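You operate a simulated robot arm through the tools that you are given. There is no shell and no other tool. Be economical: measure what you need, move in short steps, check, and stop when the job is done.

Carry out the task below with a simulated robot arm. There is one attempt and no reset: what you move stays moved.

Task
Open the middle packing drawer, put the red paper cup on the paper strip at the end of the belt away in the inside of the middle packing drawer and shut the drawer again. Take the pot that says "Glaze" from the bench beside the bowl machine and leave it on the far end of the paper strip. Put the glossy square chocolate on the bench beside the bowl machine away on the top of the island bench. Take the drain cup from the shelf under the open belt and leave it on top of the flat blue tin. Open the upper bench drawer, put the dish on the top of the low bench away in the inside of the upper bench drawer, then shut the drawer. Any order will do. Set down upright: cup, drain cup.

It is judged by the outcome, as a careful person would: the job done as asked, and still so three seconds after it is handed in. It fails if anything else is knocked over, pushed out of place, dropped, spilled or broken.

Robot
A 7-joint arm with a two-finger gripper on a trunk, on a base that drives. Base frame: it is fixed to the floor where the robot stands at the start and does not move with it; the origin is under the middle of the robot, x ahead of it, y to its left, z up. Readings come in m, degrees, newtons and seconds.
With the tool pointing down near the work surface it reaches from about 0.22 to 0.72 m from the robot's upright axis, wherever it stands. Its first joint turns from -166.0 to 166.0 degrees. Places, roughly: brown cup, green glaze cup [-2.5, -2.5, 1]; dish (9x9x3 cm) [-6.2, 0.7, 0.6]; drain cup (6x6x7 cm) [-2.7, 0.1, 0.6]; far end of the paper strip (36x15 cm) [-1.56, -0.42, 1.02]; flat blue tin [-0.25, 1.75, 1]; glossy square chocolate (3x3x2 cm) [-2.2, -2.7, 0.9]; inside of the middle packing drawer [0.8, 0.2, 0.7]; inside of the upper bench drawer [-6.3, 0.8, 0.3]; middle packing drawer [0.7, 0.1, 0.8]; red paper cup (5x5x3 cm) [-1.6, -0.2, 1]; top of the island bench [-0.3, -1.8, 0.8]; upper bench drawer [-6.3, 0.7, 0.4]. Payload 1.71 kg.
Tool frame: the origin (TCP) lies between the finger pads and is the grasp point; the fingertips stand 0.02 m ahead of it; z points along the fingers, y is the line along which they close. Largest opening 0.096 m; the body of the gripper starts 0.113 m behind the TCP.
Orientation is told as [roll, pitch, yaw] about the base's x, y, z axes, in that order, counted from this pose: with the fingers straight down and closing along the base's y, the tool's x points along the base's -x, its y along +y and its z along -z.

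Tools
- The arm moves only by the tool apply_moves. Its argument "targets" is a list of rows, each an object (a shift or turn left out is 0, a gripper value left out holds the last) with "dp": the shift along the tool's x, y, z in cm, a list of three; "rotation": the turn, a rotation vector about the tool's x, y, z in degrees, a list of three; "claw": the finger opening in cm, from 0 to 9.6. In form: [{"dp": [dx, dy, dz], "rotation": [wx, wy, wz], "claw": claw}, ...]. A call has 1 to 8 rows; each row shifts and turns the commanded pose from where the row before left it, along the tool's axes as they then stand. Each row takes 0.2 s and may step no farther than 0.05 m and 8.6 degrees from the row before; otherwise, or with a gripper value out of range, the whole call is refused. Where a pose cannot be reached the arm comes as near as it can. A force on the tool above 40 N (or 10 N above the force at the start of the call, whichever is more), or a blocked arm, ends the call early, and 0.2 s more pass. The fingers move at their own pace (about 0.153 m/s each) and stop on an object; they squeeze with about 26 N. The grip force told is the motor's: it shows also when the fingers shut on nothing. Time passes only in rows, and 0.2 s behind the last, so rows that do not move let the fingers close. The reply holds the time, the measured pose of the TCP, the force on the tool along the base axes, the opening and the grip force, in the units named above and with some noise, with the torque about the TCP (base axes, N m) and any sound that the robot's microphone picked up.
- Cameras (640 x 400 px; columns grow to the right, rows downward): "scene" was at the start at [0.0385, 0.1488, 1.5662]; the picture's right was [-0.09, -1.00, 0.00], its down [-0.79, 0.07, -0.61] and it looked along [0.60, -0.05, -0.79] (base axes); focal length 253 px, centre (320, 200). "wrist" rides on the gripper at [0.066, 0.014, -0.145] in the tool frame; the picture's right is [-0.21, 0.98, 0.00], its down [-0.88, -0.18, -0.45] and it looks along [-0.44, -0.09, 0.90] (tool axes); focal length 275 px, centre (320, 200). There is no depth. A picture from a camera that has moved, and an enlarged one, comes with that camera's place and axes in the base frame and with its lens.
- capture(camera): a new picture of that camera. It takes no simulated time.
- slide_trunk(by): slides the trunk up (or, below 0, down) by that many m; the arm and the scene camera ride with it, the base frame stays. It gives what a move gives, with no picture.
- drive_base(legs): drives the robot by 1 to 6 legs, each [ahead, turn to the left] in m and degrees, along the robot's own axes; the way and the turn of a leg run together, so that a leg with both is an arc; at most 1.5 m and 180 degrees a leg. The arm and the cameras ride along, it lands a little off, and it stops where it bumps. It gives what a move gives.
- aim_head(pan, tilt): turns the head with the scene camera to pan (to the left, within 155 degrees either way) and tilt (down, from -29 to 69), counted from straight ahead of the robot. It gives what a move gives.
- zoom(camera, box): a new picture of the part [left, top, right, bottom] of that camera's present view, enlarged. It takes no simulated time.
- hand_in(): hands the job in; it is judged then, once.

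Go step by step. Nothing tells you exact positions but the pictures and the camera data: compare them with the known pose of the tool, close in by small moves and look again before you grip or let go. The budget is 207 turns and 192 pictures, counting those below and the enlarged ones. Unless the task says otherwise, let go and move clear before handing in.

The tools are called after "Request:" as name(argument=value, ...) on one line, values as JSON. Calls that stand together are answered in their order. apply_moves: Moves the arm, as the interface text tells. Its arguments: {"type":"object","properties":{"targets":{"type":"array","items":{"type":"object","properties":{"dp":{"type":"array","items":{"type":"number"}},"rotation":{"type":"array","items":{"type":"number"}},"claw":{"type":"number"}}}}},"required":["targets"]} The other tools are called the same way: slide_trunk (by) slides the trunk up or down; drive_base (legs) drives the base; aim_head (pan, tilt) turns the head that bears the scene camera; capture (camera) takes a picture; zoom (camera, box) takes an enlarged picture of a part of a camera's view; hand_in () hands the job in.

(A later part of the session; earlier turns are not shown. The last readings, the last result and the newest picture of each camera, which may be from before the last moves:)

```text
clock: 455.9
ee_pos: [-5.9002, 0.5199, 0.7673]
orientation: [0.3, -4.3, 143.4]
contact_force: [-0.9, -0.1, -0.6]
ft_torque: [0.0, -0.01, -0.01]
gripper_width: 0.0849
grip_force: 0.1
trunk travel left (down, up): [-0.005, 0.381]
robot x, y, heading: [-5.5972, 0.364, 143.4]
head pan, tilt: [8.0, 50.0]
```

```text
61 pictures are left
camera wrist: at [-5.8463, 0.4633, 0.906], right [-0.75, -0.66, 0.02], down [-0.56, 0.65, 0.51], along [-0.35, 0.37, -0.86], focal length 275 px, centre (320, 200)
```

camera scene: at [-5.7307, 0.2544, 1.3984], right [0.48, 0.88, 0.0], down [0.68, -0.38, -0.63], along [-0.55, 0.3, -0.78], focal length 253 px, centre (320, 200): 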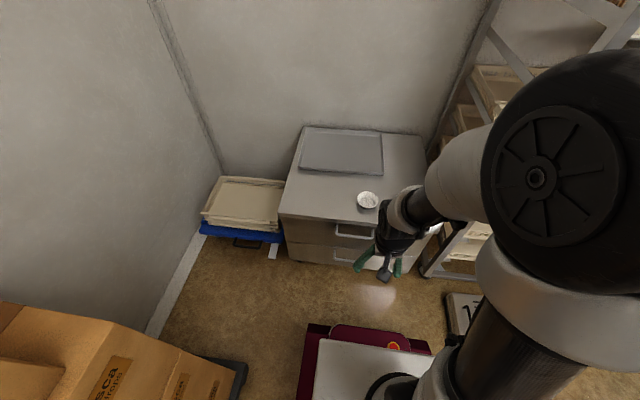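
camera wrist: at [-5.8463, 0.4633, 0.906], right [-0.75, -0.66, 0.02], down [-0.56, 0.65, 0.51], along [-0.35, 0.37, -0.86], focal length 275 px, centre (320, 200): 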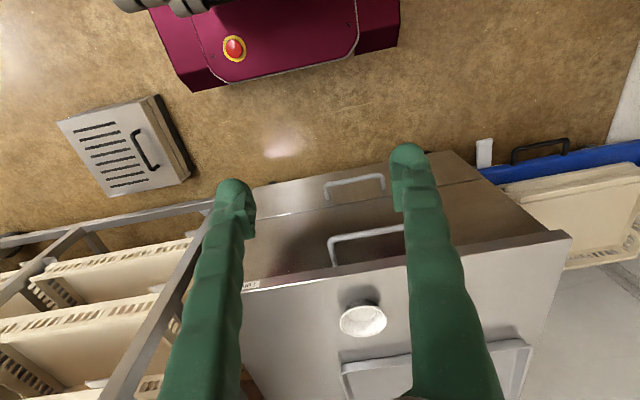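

I can see handles and dish clearly: the upper handle is at about (-6.13, 0.64, 0.5). I level the tool and yaw it 90° so the fingers close vertically around the bar.

Request:
apply_moves(targets=[{"rotation": [0, 4.3, 0]}, {"rotation": [0, 0, 8.5]}, {"rotation": [0, 0, 8.5]}, {"rotation": [0, 0, 8.5]}, {"rotation": [0, 0, 8.5]}, {"rotation": [0, 0, 8.5]}, {"rotation": [0, 0, 8.5]}, {"rotation": [0, 0, 8.5]}])

Request:
apply_moves(targets=[{"rotation": [0, 0, 8.5]}, {"rotation": [0, 0, 8.5]}, {"rotation": [0, 0, 8.5]}, {"rotation": [0, 0, 4]}])

```text
clock: 457.7
ee_pos: [-5.9013, 0.5209, 0.7671]
orientation: [0.2, 0.1, 83.7]
contact_force: [0.7, 0.4, 0.4]
ft_torque: [-0.01, -0.02, 0.0]
gripper_width: 0.0849
grip_force: 0.0
trunk travel left (down, up): [-0.005, 0.381]
robot x, y, heading: [-5.5995, 0.3619, 143.2]
head pan, tilt: [8.0, 50.0]
```

```text
clock: 458.7
ee_pos: [-5.902, 0.5199, 0.7669]
orientation: [0.1, 0.3, 54.4]
contact_force: [0.8, -0.4, 0.8]
ft_torque: [0.04, 0.01, -0.01]
gripper_width: 0.0851
grip_force: 0.1
trunk travel left (down, up): [-0.005, 0.381]
robot x, y, heading: [-5.5953, 0.3636, 143.3]
head pan, tilt: [8.0, 50.0]
```

Request:
apply_moves(targets=[{"dp": [1, 4, 0], "claw": 4.5}, {"dp": [1, 4, 0]}, {"rotation": [-8.3, 0, 0]}, {"rotation": [-8.3, 0, 0]}, {"rotation": [-8.3, 0, 0]}, {"rotation": [-8.3, 0, 0]}, {"rotation": [-8.3, 0, 0]}])

Request:
capture(camera="wrist")

```text
clock: 460.3
ee_pos: [-6.0266, 0.5674, 0.7766]
orientation: [41.6, 0.2, 54.4]
contact_force: [0.6, -0.2, -0.3]
ft_torque: [0.01, 0.01, -0.02]
gripper_width: 0.0449
grip_force: 0.0
out of reach, approached as far as the arm can: row 6, 7
trunk travel left (down, up): [-0.005, 0.381]
robot x, y, heading: [-5.5996, 0.3637, 142.9]
head pan, tilt: [8.0, 50.0]
```

```text
60 pictures are left
camera wrist: at [-5.994, 0.4644, 0.8943], right [-0.47, 0.6, 0.65], down [0.86, 0.46, 0.21], along [-0.18, 0.66, -0.73], focal length 275 px, centre (320, 200)
```

wrist: 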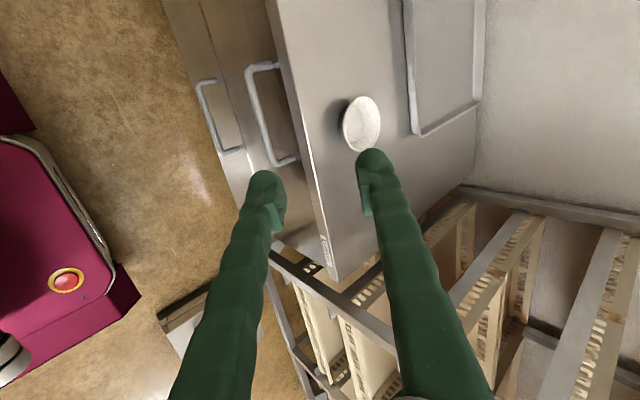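

The upper bar is at u≈-5.325, z≈0.512. I descend to a pre-grasp in front of it.

Request:
apply_moves(targets=[{"dp": [0.4, -2, 3.5]}, {"dp": [0.4, -2, 3.5]}, {"dp": [0.4, -2, 3.5]}, {"dp": [0.4, -2.1, 3.5]}, {"dp": [0.4, -2.1, 3.5], "rotation": [-4, 0, 0]}, {"rotation": [-4.4, 0, 0]}])

Request:
capture(camera="wrist")

```text
clock: 461.7
ee_pos: [-6.0694, 0.5756, 0.5794]
orientation: [50.1, 0.3, 54.5]
contact_force: [0.2, 0.4, 1.0]
ft_torque: [0.01, 0.02, 0.0]
gripper_width: 0.0449
grip_force: 0.2
trunk travel left (down, up): [-0.005, 0.381]
robot x, y, heading: [-5.5997, 0.3611, 143.2]
head pan, tilt: [8.0, 50.0]
```

```text
59 pictures are left
camera wrist: at [-6.0237, 0.4616, 0.683], right [-0.39, 0.53, 0.75], down [0.88, 0.45, 0.14], along [-0.26, 0.72, -0.65], focal length 275 px, centre (320, 200)
```

wrist: 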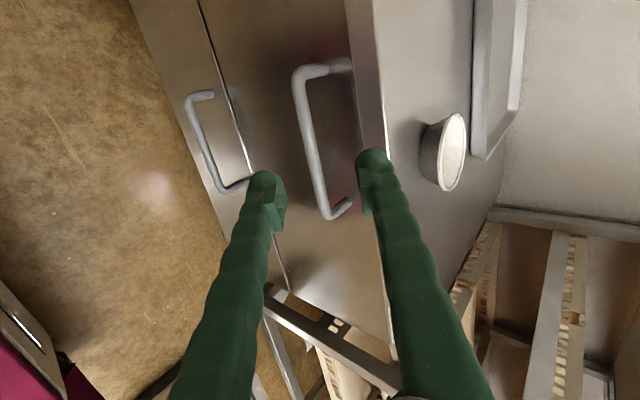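

Request:
apply_moves(targets=[{"dp": [0, -0.6, 3.3], "claw": 3.6}, {"dp": [0, -0.4, 3.3]}, {"dp": [0, -0.2, 2.4]}])

Request:
capture(camera="wrist")

```text
clock: 462.5
ee_pos: [-6.1214, 0.6102, 0.5122]
orientation: [50.0, 0.3, 54.5]
contact_force: [0.7, 0.3, 0.8]
ft_torque: [-0.02, 0.0, 0.01]
gripper_width: 0.0361
grip_force: 0.0
trunk travel left (down, up): [-0.005, 0.381]
robot x, y, heading: [-5.5971, 0.3614, 143.0]
head pan, tilt: [8.0, 50.0]
```

```text
58 pictures are left
camera wrist: at [-6.0751, 0.4971, 0.6154], right [-0.39, 0.53, 0.75], down [0.88, 0.45, 0.14], along [-0.26, 0.72, -0.65], focal length 275 px, centre (320, 200)
```

wrist: 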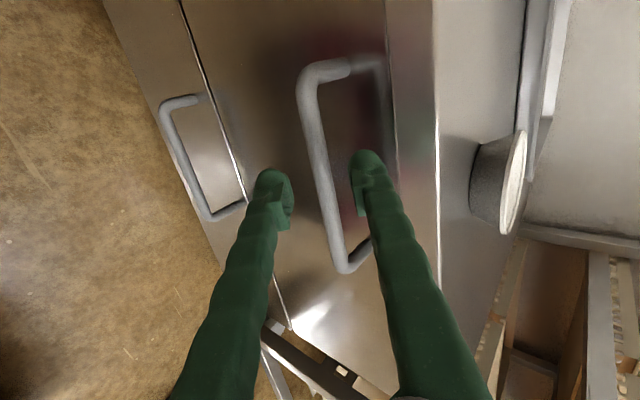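

Request:
apply_moves(targets=[{"dp": [0, 0, 1]}, {"claw": 0}, {}, {}, {}])

Request:
capture(camera="wrist")

```text
clock: 463.7
ee_pos: [-6.1272, 0.6143, 0.5071]
orientation: [50.2, 0.3, 54.5]
contact_force: [5.0, -2.6, 17.1]
ft_torque: [0.23, 0.09, -0.06]
gripper_width: 0.0059
grip_force: 29.2
trunk travel left (down, up): [-0.005, 0.381]
robot x, y, heading: [-5.5926, 0.3658, 143.3]
head pan, tilt: [8.0, 50.0]
```

```text
57 pictures are left
camera wrist: at [-6.0815, 0.5011, 0.61], right [-0.39, 0.53, 0.75], down [0.88, 0.45, 0.14], along [-0.26, 0.72, -0.65], focal length 275 px, centre (320, 200)
```

wrist: 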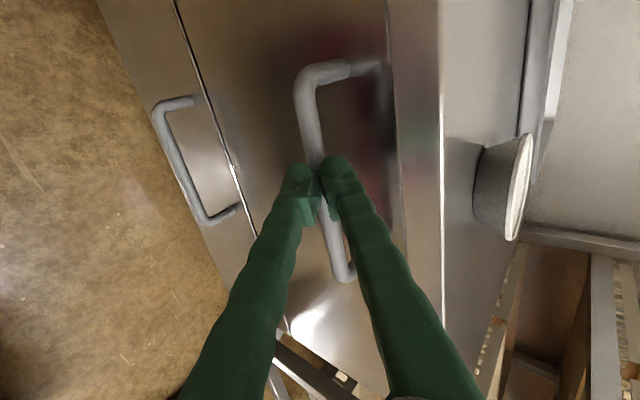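

The tips only pinch the bar's front. I open, go 1.6 cm deeper and close again.

Request:
apply_moves(targets=[{"claw": 3.4}, {}, {"dp": [0, 0.2, 0.9]}, {"dp": [0, 0.1, 0.9]}, {"claw": 0}, {}, {}])

Request:
capture(camera="wrist")

```text
clock: 465.3
ee_pos: [-6.1403, 0.6228, 0.496]
orientation: [49.7, 0.2, 54.6]
contact_force: [3.0, -4.6, -8.0]
ft_torque: [-0.2, 0.12, -0.08]
gripper_width: 0.0085
grip_force: 35.1
trunk travel left (down, up): [-0.005, 0.381]
robot x, y, heading: [-5.5991, 0.364, 142.9]
head pan, tilt: [8.0, 50.0]
```

```text
56 pictures are left
camera wrist: at [-6.0935, 0.5097, 0.5992], right [-0.39, 0.54, 0.75], down [0.88, 0.45, 0.14], along [-0.26, 0.72, -0.65], focal length 275 px, centre (320, 200)
```

wrist: 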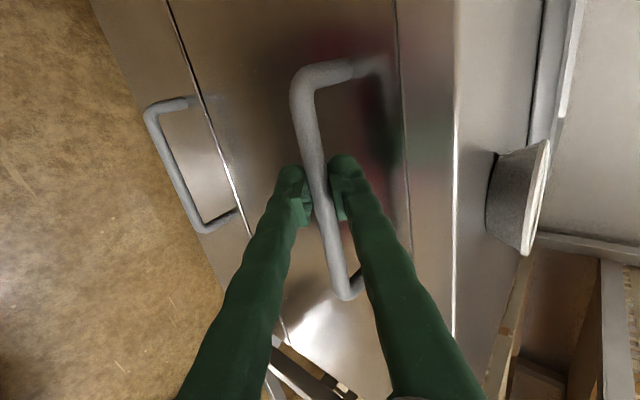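

Now it is properly gripped. Pull.

Request:
apply_moves(targets=[{"dp": [0, -1.3, -1.5]}, {"dp": [0, -1.9, -2.3]}, {"dp": [0, -1.9, -2.3]}, {"dp": [0, -1.9, -2.3]}])

Request:
capture(camera="wrist")

```text
clock: 466.3
ee_pos: [-6.0522, 0.5563, 0.4959]
orientation: [49.9, 0.2, 54.5]
contact_force: [-1.5, -5.1, -10.0]
ft_torque: [-0.14, 0.06, -0.09]
gripper_width: 0.0087
grip_force: 34.9
trunk travel left (down, up): [-0.005, 0.381]
robot x, y, heading: [-5.5962, 0.3596, 143.0]
head pan, tilt: [8.0, 50.0]
```

```text
55 pictures are left
camera wrist: at [-6.0063, 0.445, 0.5991], right [-0.39, 0.54, 0.75], down [0.88, 0.45, 0.14], along [-0.26, 0.72, -0.65], focal length 275 px, centre (320, 200)
```

wrist: 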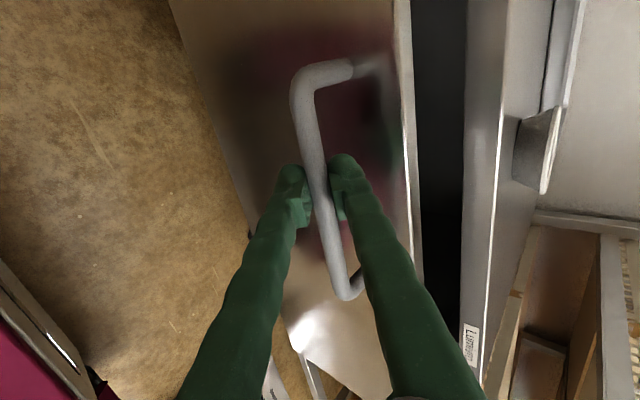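

Request:
apply_moves(targets=[{"dp": [0, -1.9, -2.3]}, {"dp": [0, -1.9, -2.3]}, {"dp": [0, -1.9, -2.3]}])

```text
clock: 467.2
ee_pos: [-5.983, 0.5099, 0.4992]
orientation: [50.6, 0.7, 54.2]
contact_force: [-11.1, -14.2, -88.5]
ft_torque: [0.1, -0.34, 0.06]
gripper_width: 0.0149
grip_force: 34.8
trunk travel left (down, up): [-0.005, 0.381]
robot x, y, heading: [-5.5953, 0.3617, 142.9]
head pan, tilt: [8.0, 50.0]
stopped in row 3: the force on the tool passed its limit at 51 N (the readings are from after the stop); the commanded pose is now the measured one
```

The force rose sharply, possibly the drawer's end stop at ~19 cm. I release and look.

Request:
apply_moves(targets=[{"claw": 3.6}, {}, {"dp": [0, 0, -1.5]}])

Request:
capture(camera="wrist")

Request:
capture(camera="scene")

```text
clock: 468.2
ee_pos: [-5.9899, 0.528, 0.5321]
orientation: [57.8, -0.2, 52.0]
contact_force: [-0.2, 0.4, 0.5]
ft_torque: [-0.01, 0.02, 0.0]
gripper_width: 0.0359
grip_force: 0.1
trunk travel left (down, up): [-0.005, 0.381]
robot x, y, heading: [-5.5946, 0.361, 143.0]
head pan, tilt: [8.0, 50.0]
stopped in row 3: the arm was blocked; the commanded pose is now the measured one
```

```text
54 pictures are left
camera wrist: at [-5.9389, 0.4059, 0.6196], right [-0.29, 0.48, 0.83], down [0.91, 0.4, 0.08], along [-0.29, 0.78, -0.55], focal length 275 px, centre (320, 200)
```

wrist: 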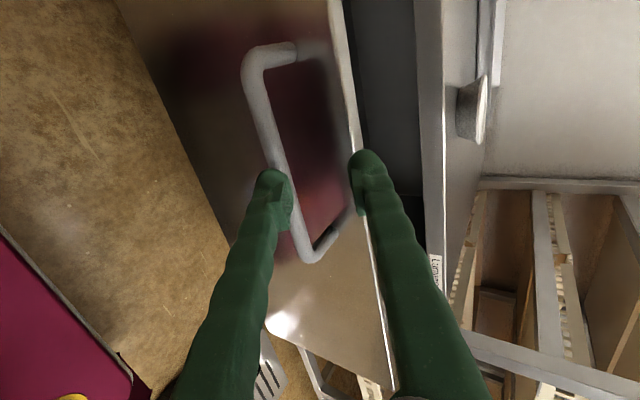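

```text
53 pictures are left
camera scene: at [-5.7305, 0.2546, 1.3985], right [0.48, 0.88, 0.0], down [0.68, -0.38, -0.63], along [-0.55, 0.3, -0.78], focal length 253 px, centre (320, 200)
```

scene: 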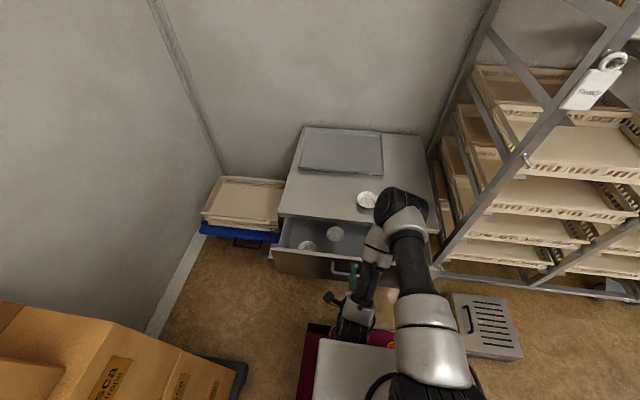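

The drawer is open ~17 cm, with two other dishes inside. I open the fingers wide and back the base away horizontally to clear the handle.

Request:
apply_moves(targets=[{"claw": 9.6}, {}, {}])

Request:
drive_base(legs=[[-0.15, 0]])

Request:
capture(camera="wrist")

Request:
capture(camera="scene")

```text
clock: 469.0
ee_pos: [-5.9903, 0.5293, 0.5318]
orientation: [57.7, -0.2, 52.0]
contact_force: [-0.5, -1.6, -0.5]
ft_torque: [0.0, -0.01, -0.02]
gripper_width: 0.096
grip_force: 0.0
trunk travel left (down, up): [-0.005, 0.381]
robot x, y, heading: [-5.5978, 0.3635, 143.1]
head pan, tilt: [8.0, 50.0]
```

```text
clock: 470.4
ee_pos: [-5.8679, 0.4362, 0.5329]
orientation: [57.9, -0.2, 52.0]
contact_force: [-0.2, -0.3, 0.5]
ft_torque: [0.01, -0.01, 0.03]
gripper_width: 0.0959
grip_force: 0.1
trunk travel left (down, up): [-0.005, 0.381]
robot x, y, heading: [-5.4783, 0.2687, 143.0]
head pan, tilt: [8.0, 50.0]
```

```text
52 pictures are left
camera wrist: at [-5.8173, 0.3133, 0.6191], right [-0.29, 0.48, 0.83], down [0.91, 0.4, 0.08], along [-0.29, 0.78, -0.55], focal length 275 px, centre (320, 200)
```

wrist: 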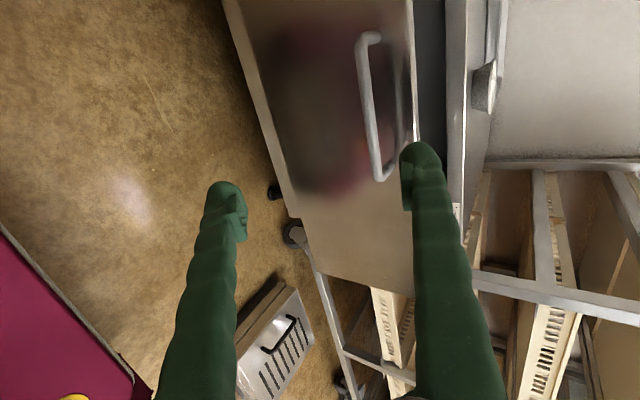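

```text
51 pictures are left
camera scene: at [-5.6079, 0.1622, 1.3985], right [0.48, 0.88, 0.0], down [0.68, -0.38, -0.63], along [-0.55, 0.3, -0.78], focal length 253 px, centre (320, 200)
```

scene: 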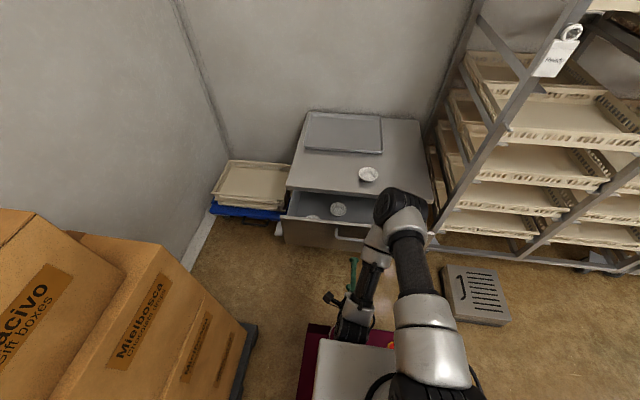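

Request:
slide_trunk(by=0.2)

Request:
apply_moves(targets=[{"rotation": [8.3, 0, 0]}, {"rotation": [8.3, 0, 0]}, {"rotation": [8.3, 0, 0]}, {"rotation": [8.3, 0, 0]}, {"rotation": [8.3, 0, 0]}, {"rotation": [8.3, 0, 0]}, {"rotation": [8.1, 0, 0]}])

Request:
apply_moves(targets=[{"rotation": [0, 0, -8.5]}, {"rotation": [0, 0, -8.5]}, {"rotation": [0, 0, -8.5]}, {"rotation": [0, 0, -8.5]}, {"rotation": [0, 0, -8.5]}, {"rotation": [0, 0, -8.5]}, {"rotation": [0, 0, -8.5]}, {"rotation": [0, 0, -8.5]}])

```text
clock: 472.6
ee_pos: [-5.8753, 0.4476, 0.746]
orientation: [61.2, 0.0, 50.9]
contact_force: [0.1, 0.7, 0.1]
ft_torque: [0.02, 0.01, 0.0]
gripper_width: 0.096
grip_force: 0.0
trunk travel left (down, up): [-0.205, 0.181]
robot x, y, heading: [-5.4747, 0.2732, 143.1]
head pan, tilt: [8.0, 50.0]
```

```text
clock: 474.2
ee_pos: [-5.8673, 0.4338, 0.7398]
orientation: [0.9, -0.3, 52.0]
contact_force: [0.1, -1.3, -0.2]
ft_torque: [0.03, -0.02, 0.02]
gripper_width: 0.0961
grip_force: 0.2
trunk travel left (down, up): [-0.205, 0.181]
robot x, y, heading: [-5.4753, 0.2692, 143.0]
head pan, tilt: [8.0, 50.0]
```

```text
clock: 476.0
ee_pos: [-5.8632, 0.4333, 0.7367]
orientation: [0.1, -0.7, 120.1]
contact_force: [-0.4, 0.2, 0.2]
ft_torque: [0.0, 0.04, -0.01]
gripper_width: 0.096
grip_force: 0.0
trunk travel left (down, up): [-0.205, 0.181]
robot x, y, heading: [-5.4741, 0.2674, 143.2]
head pan, tilt: [8.0, 50.0]
```

Request:
apply_moves(targets=[{"dp": [0, 0, -3], "rotation": [0, 0, -8.4]}, {"dp": [0, 0, -3], "rotation": [0, 0, -8.4]}, {"dp": [0, 0, -3], "rotation": [0, 0.7, -7]}])

Request:
drive_base(legs=[[0.17, 0]])

Request:
capture(camera="wrist")

Request:
capture(camera="scene")

```text
clock: 476.8
ee_pos: [-5.8602, 0.4294, 0.826]
orientation: [-0.1, 0.0, 143.9]
contact_force: [0.3, -0.5, -0.2]
ft_torque: [-0.01, 0.04, 0.04]
gripper_width: 0.0963
grip_force: 0.2
trunk travel left (down, up): [-0.205, 0.181]
robot x, y, heading: [-5.4731, 0.2667, 143.3]
head pan, tilt: [8.0, 50.0]
```

```text
clock: 478.3
ee_pos: [-5.9997, 0.5357, 0.8226]
orientation: [-0.2, 0.3, 143.6]
contact_force: [0.0, 1.1, -1.2]
ft_torque: [-0.07, -0.09, 0.04]
gripper_width: 0.0959
grip_force: 0.0
trunk travel left (down, up): [-0.205, 0.181]
robot x, y, heading: [-5.6115, 0.3727, 142.9]
head pan, tilt: [8.0, 50.0]
```

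```text
50 pictures are left
camera wrist: at [-5.9552, 0.4855, 0.9672], right [-0.74, -0.67, 0.0], down [-0.6, 0.67, 0.44], along [-0.29, 0.33, -0.9], focal length 275 px, centre (320, 200)
```

wrist: 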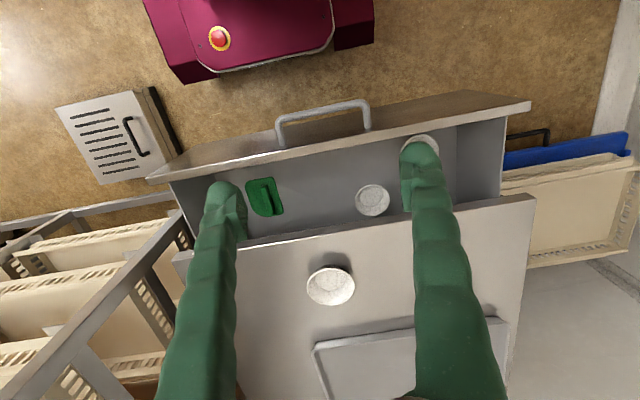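

```text
49 pictures are left
camera scene: at [-5.7498, 0.2689, 1.598], right [0.48, 0.87, 0.0], down [0.68, -0.38, -0.63], along [-0.55, 0.3, -0.78], focal length 253 px, centre (320, 200)
```

scene: 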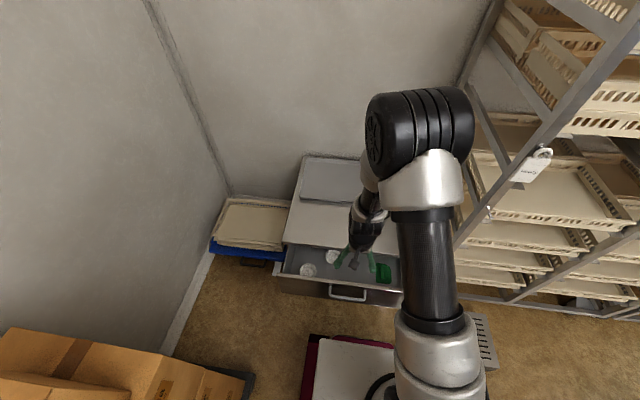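

The drawer holds two dishes and a green tool, with a free space in the middle. I want it open a bit more, so I'll hook closed fingertips behind the drawer front and draw it further.

Request:
apply_moves(targets=[{"dp": [-4.3, 0, 2], "claw": 0}, {"dp": [-4.3, 0, 2]}, {"dp": [0, 0, 5]}, {"dp": [0, 0, 5]}, {"dp": [0, 0, 5]}, {"dp": [0, 0, 4]}])

Request:
capture(camera="wrist")

```text
clock: 479.7
ee_pos: [-6.0603, 0.5797, 0.5995]
orientation: [0.0, -0.7, 143.7]
contact_force: [0.8, -0.1, -0.3]
ft_torque: [0.0, 0.04, 0.03]
gripper_width: 0.0
grip_force: 25.8
trunk travel left (down, up): [-0.205, 0.181]
robot x, y, heading: [-5.6104, 0.3746, 143.1]
head pan, tilt: [8.0, 50.0]
```

```text
48 pictures are left
camera wrist: at [-6.0137, 0.5282, 0.7429], right [-0.74, -0.67, 0.0], down [-0.59, 0.66, 0.46], along [-0.3, 0.34, -0.89], focal length 275 px, centre (320, 200)
```

wrist: 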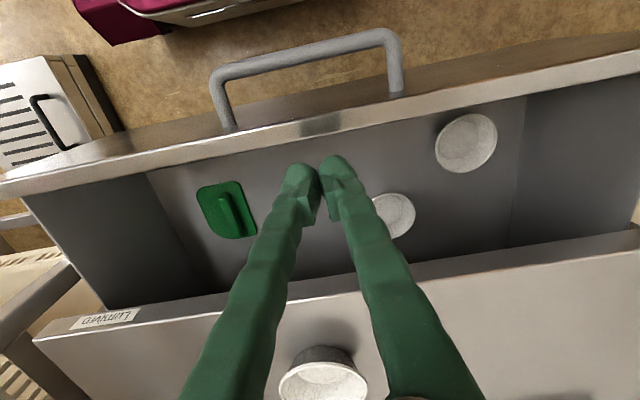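

Request:
apply_moves(targets=[{"dp": [0, 0, 4]}, {"dp": [0, 0, 3]}])

Request:
apply_moves(targets=[{"dp": [2, 0, 0]}, {"dp": [2, 0, 0]}, {"dp": [2, 0, 0]}, {"dp": [2, 0, 0]}])

Request:
capture(camera="wrist")

```text
clock: 480.3
ee_pos: [-6.0603, 0.5798, 0.5295]
orientation: [-0.1, -0.7, 143.8]
contact_force: [0.1, -0.2, 0.6]
ft_torque: [-0.01, 0.0, 0.01]
gripper_width: 0.0
grip_force: 26.0
trunk travel left (down, up): [-0.205, 0.181]
robot x, y, heading: [-5.6133, 0.3752, 143.1]
head pan, tilt: [8.0, 50.0]
```

```text
clock: 481.3
ee_pos: [-5.9953, 0.5331, 0.5292]
orientation: [0.0, -0.6, 143.8]
contact_force: [0.7, -0.5, -0.7]
ft_torque: [0.0, 0.01, 0.04]
gripper_width: 0.0
grip_force: 29.7
trunk travel left (down, up): [-0.205, 0.181]
robot x, y, heading: [-5.61, 0.3736, 143.1]
head pan, tilt: [8.0, 50.0]
```

```text
47 pictures are left
camera wrist: at [-5.9479, 0.4805, 0.6726], right [-0.74, -0.67, 0.0], down [-0.59, 0.66, 0.45], along [-0.3, 0.34, -0.89], focal length 275 px, centre (320, 200)
```

wrist: 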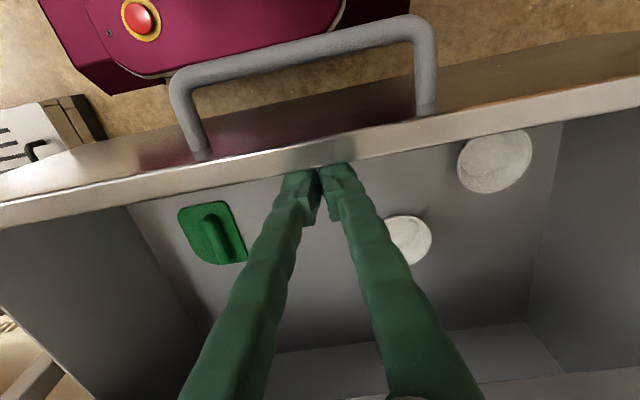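

Drawer now ~23 cm open. I raise, open the fingers slightly and go over the dish on top.

Request:
apply_moves(targets=[{"dp": [-1, 0, -4]}, {"dp": [0, 0, -4.5]}, {"dp": [0, 0, -4.5]}, {"dp": [0, 0, -4.5], "claw": 3}, {"dp": [-4.5, 0, -1]}, {"dp": [-4.5, 0, 0]}, {"dp": [-4.5, 0, 0]}, {"dp": [-4.5, 0, 0]}])

Request:
capture(camera="wrist")

```text
clock: 483.1
ee_pos: [-6.148, 0.6437, 0.7181]
orientation: [-0.2, -0.5, 143.7]
contact_force: [-0.7, -0.2, 0.6]
ft_torque: [-0.04, -0.03, 0.01]
gripper_width: 0.0297
grip_force: 0.1
trunk travel left (down, up): [-0.205, 0.181]
robot x, y, heading: [-5.6109, 0.3742, 143.1]
head pan, tilt: [8.0, 50.0]
```

```text
46 pictures are left
camera wrist: at [-6.1008, 0.5917, 0.8613], right [-0.75, -0.67, 0.0], down [-0.59, 0.66, 0.45], along [-0.3, 0.34, -0.89], focal length 275 px, centre (320, 200)
```

wrist: 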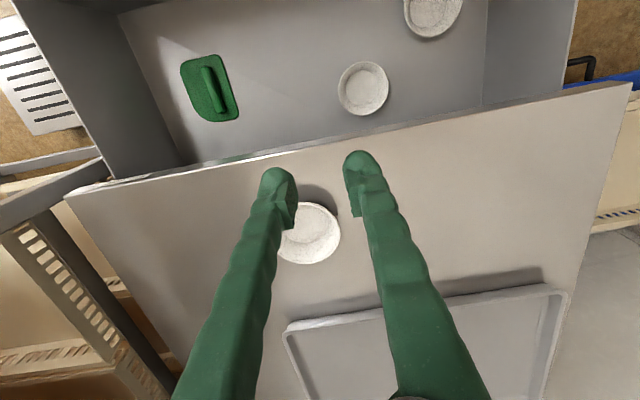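

The dish centre is ~9 cm ahead and 3.4 cm left of the TCP. I'll pinch its left wall, one finger inside and one outside, so I move over that rim.

Request:
apply_moves(targets=[{"dp": [-2.9, -2.5, 0]}, {"dp": [-2.9, -2.5, 0]}, {"dp": [-2.9, -2.5, 0]}, {"dp": [0, 0, 3.5]}])

Request:
capture(camera="wrist")

```text
clock: 484.1
ee_pos: [-6.1735, 0.7568, 0.6818]
orientation: [-0.2, -0.5, 143.7]
contact_force: [0.6, 0.4, 0.8]
ft_torque: [-0.01, 0.03, 0.02]
gripper_width: 0.0302
grip_force: 0.1
trunk travel left (down, up): [-0.205, 0.181]
robot x, y, heading: [-5.6071, 0.3773, 143.2]
head pan, tilt: [8.0, 50.0]
```

```text
45 pictures are left
camera wrist: at [-6.1263, 0.7049, 0.8252], right [-0.74, -0.67, 0.0], down [-0.59, 0.66, 0.46], along [-0.3, 0.34, -0.89], focal length 275 px, centre (320, 200)
```

wrist: 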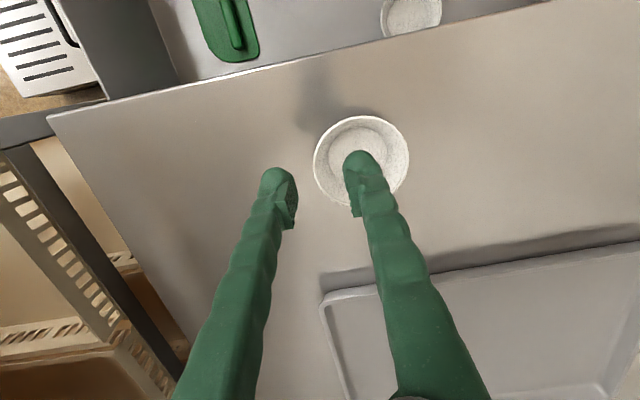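

Request:
apply_moves(targets=[{"dp": [-0.3, 0, 3]}, {"dp": [0, 0, 2.5]}, {"dp": [0, 0, 0.6]}])

Request:
capture(camera="wrist")

```text
clock: 484.9
ee_pos: [-6.175, 0.7581, 0.6214]
orientation: [-0.1, -0.5, 143.7]
contact_force: [0.4, 0.1, -0.3]
ft_torque: [0.01, 0.01, -0.04]
gripper_width: 0.03
grip_force: 0.0
trunk travel left (down, up): [-0.205, 0.181]
robot x, y, heading: [-5.611, 0.3699, 143.0]
head pan, tilt: [8.0, 50.0]
```

```text
44 pictures are left
camera wrist: at [-6.1292, 0.7066, 0.7648], right [-0.75, -0.67, 0.0], down [-0.59, 0.66, 0.45], along [-0.3, 0.34, -0.89], focal length 275 px, centre (320, 200)
```

wrist: 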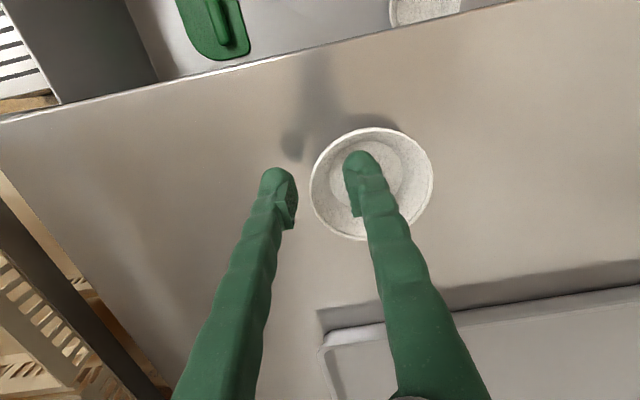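

Request:
apply_moves(targets=[{"dp": [-0.8, -0.5, 1]}, {"dp": [0, 0, 1.2]}, {"dp": [0, 0, 0.6]}])

Request:
capture(camera="wrist")

```text
clock: 485.7
ee_pos: [-6.1808, 0.7689, 0.592]
orientation: [-0.1, -0.6, 143.7]
contact_force: [0.2, -1.0, 0.1]
ft_torque: [0.02, -0.03, 0.02]
gripper_width: 0.0299
grip_force: 0.1
trunk travel left (down, up): [-0.205, 0.181]
robot x, y, heading: [-5.6121, 0.3743, 143.0]
head pan, tilt: [8.0, 50.0]
```

```text
43 pictures are left
camera wrist: at [-6.135, 0.7165, 0.737], right [-0.74, -0.67, 0.0], down [-0.59, 0.66, 0.45], along [-0.3, 0.34, -0.89], focal length 275 px, centre (320, 200)
```

wrist: 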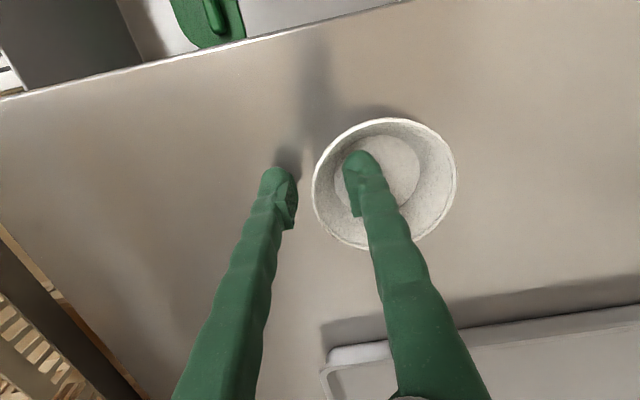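

Request:
apply_moves(targets=[{"dp": [0, 0, 0.4]}, {"claw": 1.5}, {"claw": 0.2}, {}, {}])

Request:
capture(camera="wrist")

```text
clock: 486.0
ee_pos: [-6.176, 0.7645, 0.6049]
orientation: [-0.1, -1.7, 143.7]
contact_force: [0.8, -0.2, 0.0]
ft_torque: [0.06, 0.1, 0.02]
gripper_width: 0.0299
grip_force: 0.1
trunk travel left (down, up): [-0.205, 0.181]
robot x, y, heading: [-5.6084, 0.3756, 143.0]
head pan, tilt: [8.0, 50.0]
stopped in row 1: the arm was blocked; the commanded pose is now the measured one
```

```text
42 pictures are left
camera wrist: at [-6.1271, 0.7106, 0.7474], right [-0.74, -0.67, 0.0], down [-0.59, 0.66, 0.47], along [-0.32, 0.35, -0.88], focal length 275 px, centre (320, 200)
```

wrist: 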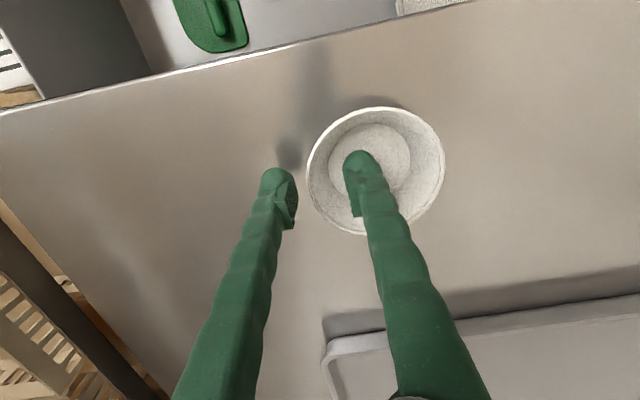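

Request:
apply_moves(targets=[{"dp": [-0.4, 0, 0.4], "rotation": [0, 1.7, 0]}, {"dp": [-0.1, -0.2, 0.6]}, {"claw": 1.5}, {"claw": 0.2}, {}, {}])

Request:
capture(camera="wrist")

```text
clock: 486.7
ee_pos: [-6.1742, 0.7653, 0.6076]
orientation: [-0.2, -1.0, 143.7]
contact_force: [0.6, -0.6, 0.4]
ft_torque: [0.06, 0.1, 0.03]
gripper_width: 0.0149
grip_force: 0.0
trunk travel left (down, up): [-0.205, 0.181]
robot x, y, heading: [-5.6122, 0.377, 142.9]
head pan, tilt: [8.0, 50.0]
stopped in row 3: the arm was blocked; the commanded pose is now the measured one
```

```text
41 pictures are left
camera wrist: at [-6.1272, 0.7127, 0.7489], right [-0.74, -0.67, 0.0], down [-0.59, 0.66, 0.46], along [-0.31, 0.34, -0.89], focal length 275 px, centre (320, 200)
```

wrist: 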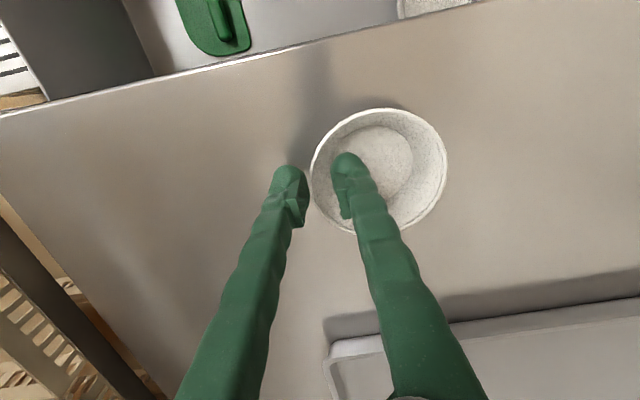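

Request:
capture(camera="scene")

```text
40 pictures are left
camera scene: at [-5.7447, 0.2651, 1.5983], right [0.48, 0.87, 0.0], down [0.68, -0.38, -0.63], along [-0.55, 0.3, -0.78], focal length 253 px, centre (320, 200)
```

scene: 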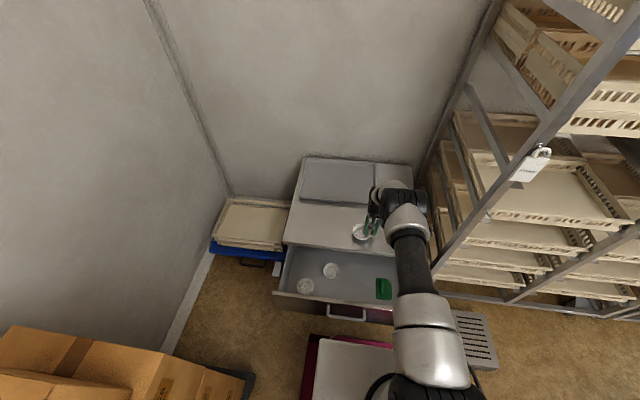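

Request:
apply_moves(targets=[{"dp": [-0.3, -0.1, 0.7], "rotation": [0, 1, 0]}, {}])

Request:
zoom(camera="wrist", box=[240, 90, 460, 260])

```text
clock: 487.3
ee_pos: [-6.171, 0.7627, 0.6076]
orientation: [-0.2, -0.8, 143.8]
contact_force: [0.2, -0.4, -0.1]
ft_torque: [0.06, 0.05, -0.01]
gripper_width: 0.0149
grip_force: 0.2
trunk travel left (down, up): [-0.205, 0.181]
robot x, y, heading: [-5.6105, 0.3713, 142.9]
head pan, tilt: [8.0, 50.0]
stopped in row 2: the arm was blocked; the commanded pose is now the measured one
```

```text
2.35 times, centred on (350, 175) of wrist
camera zoom: at [-6.1243, 0.7115, 0.7517], right [-0.74, -0.67, 0.0], down [-0.59, 0.66, 0.46], along [-0.3, 0.34, -0.89], focal length 648 px, centre (249, 259)
```

zoom: 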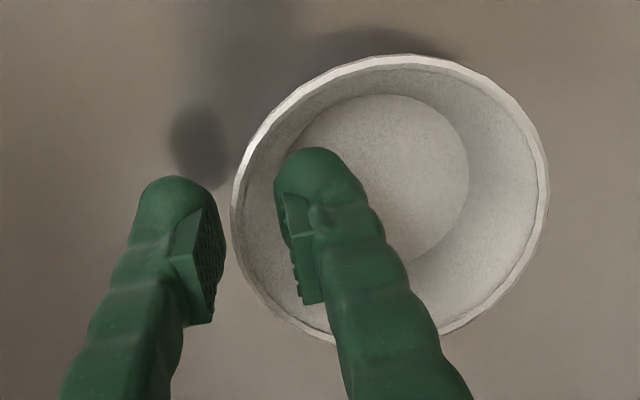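

The block is elsewhere on the arm, probably near the tray rack and away from the fingertips. I lift off and instead pinch the dish's near rim (robot side), with the tool yawed 90°, keeping the arm away from the rack.

Request:
apply_moves(targets=[{"dp": [0.5, 0, -4]}, {"dp": [2, 2, -4]}, {"dp": [3, 2, 0], "rotation": [0, 0, 8.5], "claw": 3}, {"rotation": [0, 0, 8.5]}, {"rotation": [0, 0, 8.5]}, {"rotation": [0, 0, 8.5]}, {"rotation": [0, 0, 8.5]}, {"rotation": [0, 0, 8.5]}])

Request:
apply_moves(targets=[{"rotation": [0, 0, 8.5]}, {"rotation": [0, 0, 8.5]}, {"rotation": [0, 0, 8.5]}, {"rotation": [0, 0, 8.5]}, {"rotation": [0, 0, 4.5]}])

Request:
capture(camera="wrist")

Request:
capture(camera="scene")

```text
clock: 489.1
ee_pos: [-6.1499, 0.6978, 0.6848]
orientation: [0.2, -0.4, 92.7]
contact_force: [-0.3, 0.5, 0.7]
ft_torque: [0.0, 0.02, 0.04]
gripper_width: 0.03
grip_force: 0.2
trunk travel left (down, up): [-0.205, 0.181]
robot x, y, heading: [-5.609, 0.3731, 143.0]
head pan, tilt: [8.0, 50.0]
```

```text
clock: 490.3
ee_pos: [-6.1493, 0.6969, 0.6858]
orientation: [0.4, -0.2, 54.3]
contact_force: [0.0, -0.7, -0.5]
ft_torque: [-0.01, 0.03, 0.0]
gripper_width: 0.03
grip_force: 0.0
trunk travel left (down, up): [-0.205, 0.181]
robot x, y, heading: [-5.6092, 0.3713, 143.0]
head pan, tilt: [8.0, 50.0]
```

```text
38 pictures are left
camera wrist: at [-6.197, 0.6503, 0.83], right [-0.67, 0.74, 0.01], down [0.66, 0.6, 0.45], along [0.33, 0.31, -0.89], focal length 275 px, centre (320, 200)
```

wrist: 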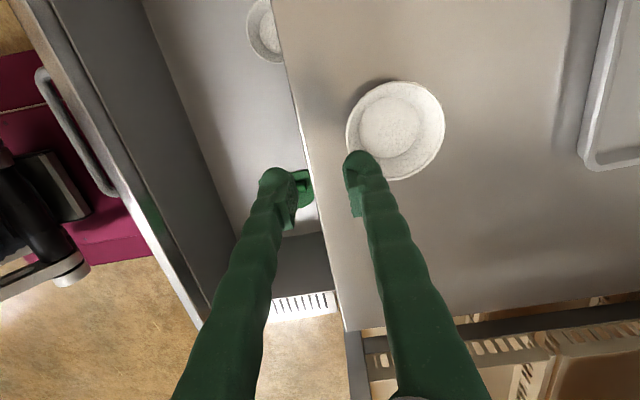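

```text
37 pictures are left
camera scene: at [-5.7463, 0.2664, 1.5981], right [0.48, 0.87, 0.0], down [0.68, -0.38, -0.63], along [-0.55, 0.3, -0.78], focal length 253 px, centre (320, 200)
```

scene: 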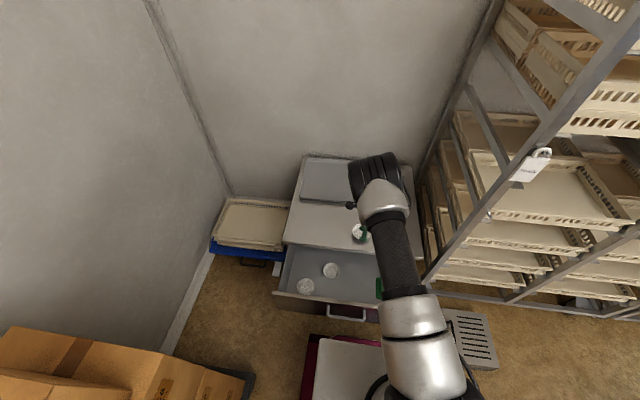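

Request:
apply_moves(targets=[{"dp": [1.5, 2.2, 0]}, {"dp": [0, 0, 4]}])

Request:
capture(camera="wrist")

```text
clock: 490.9
ee_pos: [-6.1764, 0.6992, 0.6442]
orientation: [0.4, -0.3, 54.3]
contact_force: [-0.8, -0.9, 0.2]
ft_torque: [-0.01, -0.05, 0.02]
gripper_width: 0.0296
grip_force: 0.0
trunk travel left (down, up): [-0.205, 0.181]
robot x, y, heading: [-5.612, 0.3707, 142.9]
head pan, tilt: [8.0, 50.0]
```

```text
36 pictures are left
camera wrist: at [-6.2247, 0.6521, 0.7885], right [-0.67, 0.74, 0.01], down [0.66, 0.6, 0.45], along [0.33, 0.31, -0.89], focal length 275 px, centre (320, 200)
```

wrist: 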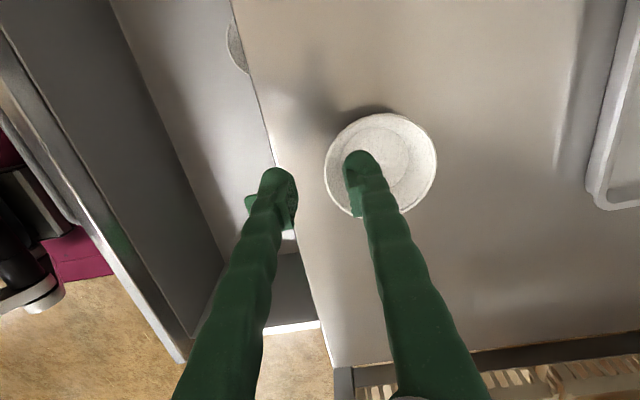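

Request:
apply_moves(targets=[{"dp": [-0.2, 0.3, 2.5]}, {"dp": [0, 0, 1.8]}])

Request:
capture(camera="wrist")

```text
clock: 491.5
ee_pos: [-6.1782, 0.702, 0.6015]
orientation: [0.4, -0.2, 54.3]
contact_force: [-0.1, 0.8, 0.3]
ft_torque: [-0.01, 0.03, 0.01]
gripper_width: 0.0298
grip_force: 0.1
trunk travel left (down, up): [-0.205, 0.181]
robot x, y, heading: [-5.6074, 0.3729, 143.1]
head pan, tilt: [8.0, 50.0]
```

```text
35 pictures are left
camera wrist: at [-6.2268, 0.6556, 0.7456], right [-0.67, 0.74, 0.01], down [0.66, 0.6, 0.45], along [0.32, 0.31, -0.89], focal length 275 px, centre (320, 200)
```

wrist: 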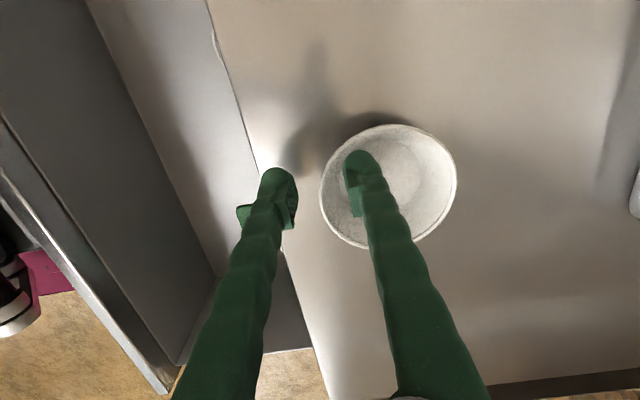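

Request:
apply_moves(targets=[{"dp": [0, 0, 0.5]}, {"claw": 1.8}, {"claw": 1}, {"claw": 0}, {}])

Request:
capture(camera="wrist")

```text
clock: 492.7
ee_pos: [-6.1788, 0.7029, 0.5987]
orientation: [0.5, -0.1, 54.3]
contact_force: [0.3, 0.8, 4.6]
ft_torque: [0.23, 0.1, 0.08]
gripper_width: 0.006
grip_force: 26.0
trunk travel left (down, up): [-0.205, 0.181]
robot x, y, heading: [-5.6106, 0.3716, 143.2]
head pan, tilt: [8.0, 50.0]
```

```text
34 pictures are left
camera wrist: at [-6.2261, 0.6557, 0.7415], right [-0.67, 0.74, 0.01], down [0.66, 0.6, 0.45], along [0.32, 0.31, -0.89], focal length 275 px, centre (320, 200)
```

wrist: 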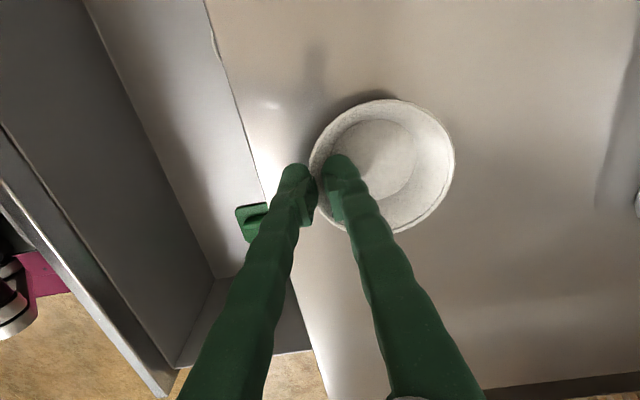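

Rim pinched (6 mm wall, 26 N). I lift gently and check.

Request:
apply_moves(targets=[{"dp": [0, 0, -1]}, {"dp": [0, 0, -2]}, {"dp": [0, 0, -3]}, {"dp": [0, 0, -3]}])

Request:
capture(camera="wrist")

```text
clock: 493.7
ee_pos: [-6.1758, 0.7011, 0.6885]
orientation: [0.5, -0.2, 54.3]
contact_force: [0.2, -0.2, 0.5]
ft_torque: [-0.02, -0.02, 0.05]
gripper_width: 0.0062
grip_force: 25.6
trunk travel left (down, up): [-0.205, 0.181]
robot x, y, heading: [-5.6092, 0.3749, 142.9]
head pan, tilt: [8.0, 50.0]
```

```text
33 pictures are left
camera wrist: at [-6.2239, 0.6539, 0.8327], right [-0.67, 0.74, 0.01], down [0.66, 0.6, 0.45], along [0.32, 0.31, -0.89], focal length 275 px, centre (320, 200)
```

wrist: 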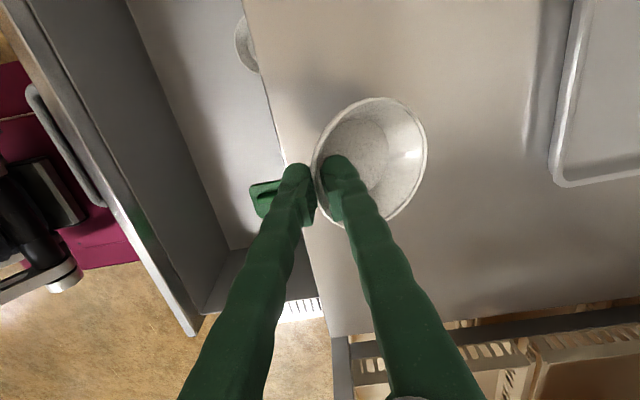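

The dish is held by its near rim. I move it back over the open drawer's gap.

Request:
apply_moves(targets=[{"dp": [-0.4, -3.8, 0]}, {"dp": [-0.4, -3.8, 0]}, {"dp": [-0.4, -3.8, 0]}, {"dp": [-0.4, -3.8, 0]}, {"dp": [-0.4, -3.8, 0]}])

Request:
capture(camera="wrist")

Request:
capture(camera="scene")

```text
clock: 494.9
ee_pos: [-6.0098, 0.6085, 0.6892]
orientation: [0.5, -0.2, 54.2]
contact_force: [0.3, 0.6, -0.3]
ft_torque: [-0.02, -0.01, -0.02]
gripper_width: 0.006
grip_force: 25.4
trunk travel left (down, up): [-0.205, 0.181]
robot x, y, heading: [-5.6122, 0.3708, 143.1]
head pan, tilt: [8.0, 50.0]
```

```text
32 pictures are left
camera wrist: at [-6.0579, 0.5609, 0.8327], right [-0.67, 0.74, 0.01], down [0.66, 0.6, 0.45], along [0.32, 0.31, -0.9], focal length 275 px, centre (320, 200)
```

wrist: 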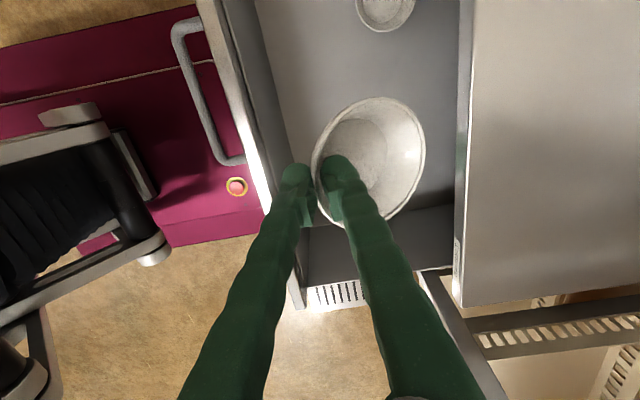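

```text
31 pictures are left
camera scene: at [-5.746, 0.2666, 1.5981], right [0.48, 0.87, 0.0], down [0.68, -0.38, -0.63], along [-0.55, 0.3, -0.78], focal length 253 px, centre (320, 200)
```

scene: 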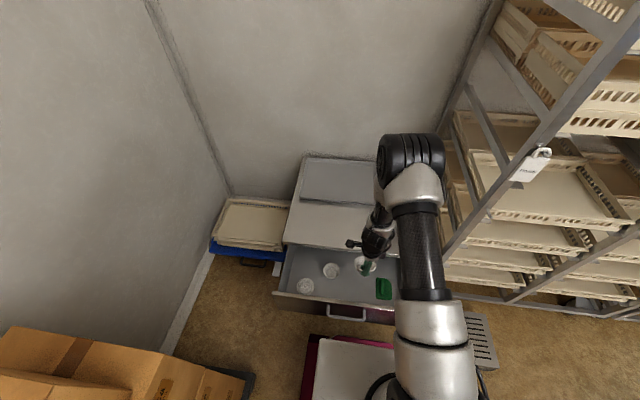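

Request:
apply_moves(targets=[{"dp": [0, 2, 0]}])

Request:
slide_trunk(by=-0.2)

Request:
capture(camera="wrist")

```text
clock: 495.3
ee_pos: [-6.027, 0.6206, 0.6894]
orientation: [0.6, -0.2, 54.4]
contact_force: [0.7, 0.0, 0.8]
ft_torque: [-0.03, -0.06, 0.01]
gripper_width: 0.0061
grip_force: 25.7
trunk travel left (down, up): [-0.205, 0.181]
robot x, y, heading: [-5.6114, 0.3722, 143.2]
head pan, tilt: [8.0, 50.0]
```

```text
clock: 497.5
ee_pos: [-6.0264, 0.6184, 0.4885]
orientation: [0.5, -0.1, 54.3]
contact_force: [-0.1, -0.4, -0.2]
ft_torque: [-0.03, -0.05, 0.0]
gripper_width: 0.0058
grip_force: 26.4
trunk travel left (down, up): [-0.005, 0.381]
robot x, y, heading: [-5.6142, 0.3692, 143.1]
head pan, tilt: [8.0, 50.0]
```

```text
30 pictures are left
camera wrist: at [-6.0746, 0.5716, 0.6326], right [-0.67, 0.74, 0.01], down [0.66, 0.6, 0.45], along [0.32, 0.31, -0.89], focal length 275 px, centre (320, 200)
```

wrist: 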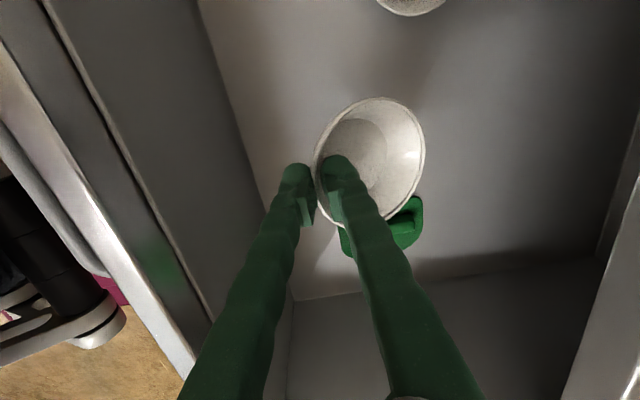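

Request:
apply_moves(targets=[{"dp": [2.5, 0, 0]}, {"dp": [0, 0, 2.5]}, {"dp": [0, 0, 2]}])

Request:
capture(camera="wrist")

```text
clock: 498.3
ee_pos: [-6.0398, 0.5974, 0.4423]
orientation: [0.5, -0.2, 54.4]
contact_force: [-0.1, -0.7, -0.1]
ft_torque: [0.03, 0.0, 0.01]
gripper_width: 0.0063
grip_force: 26.0
trunk travel left (down, up): [-0.005, 0.381]
robot x, y, heading: [-5.6066, 0.3708, 142.8]
head pan, tilt: [8.0, 50.0]
```

```text
29 pictures are left
camera wrist: at [-6.0888, 0.5501, 0.5858], right [-0.67, 0.74, 0.01], down [0.66, 0.6, 0.45], along [0.32, 0.31, -0.89], focal length 275 px, centre (320, 200)
```

wrist: 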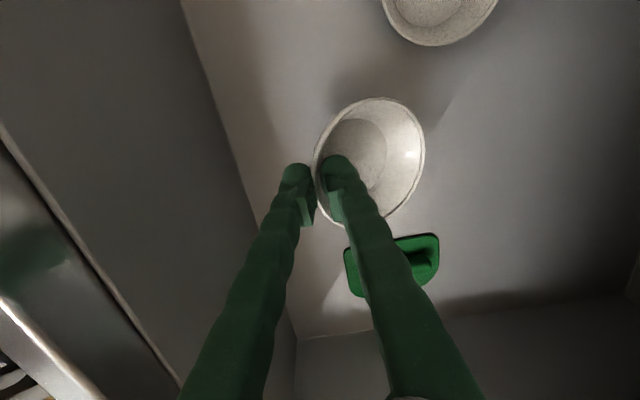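

Request:
apply_moves(targets=[{"dp": [0, 0, 2.5]}, {"dp": [0, 0, 1.5]}])

Request:
capture(camera="wrist")

```text
clock: 498.9
ee_pos: [-6.0414, 0.5989, 0.4019]
orientation: [0.5, -0.2, 54.4]
contact_force: [0.0, 0.4, 0.2]
ft_torque: [-0.04, -0.01, 0.02]
gripper_width: 0.0058
grip_force: 25.5
trunk travel left (down, up): [-0.005, 0.381]
robot x, y, heading: [-5.612, 0.3721, 143.0]
head pan, tilt: [8.0, 50.0]
```

```text
28 pictures are left
camera wrist: at [-6.0899, 0.5519, 0.5459], right [-0.67, 0.74, 0.01], down [0.66, 0.6, 0.45], along [0.32, 0.31, -0.9], focal length 275 px, centre (320, 200)
```

wrist: 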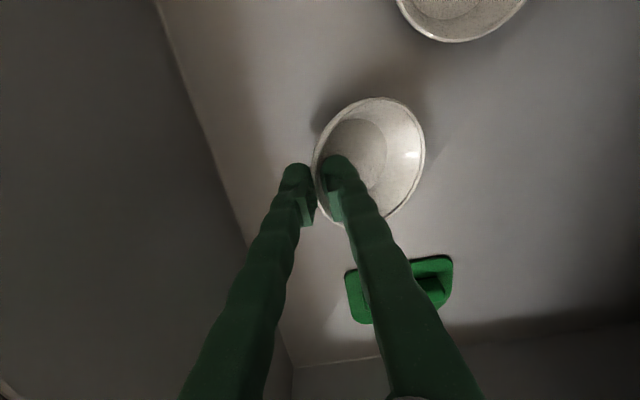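

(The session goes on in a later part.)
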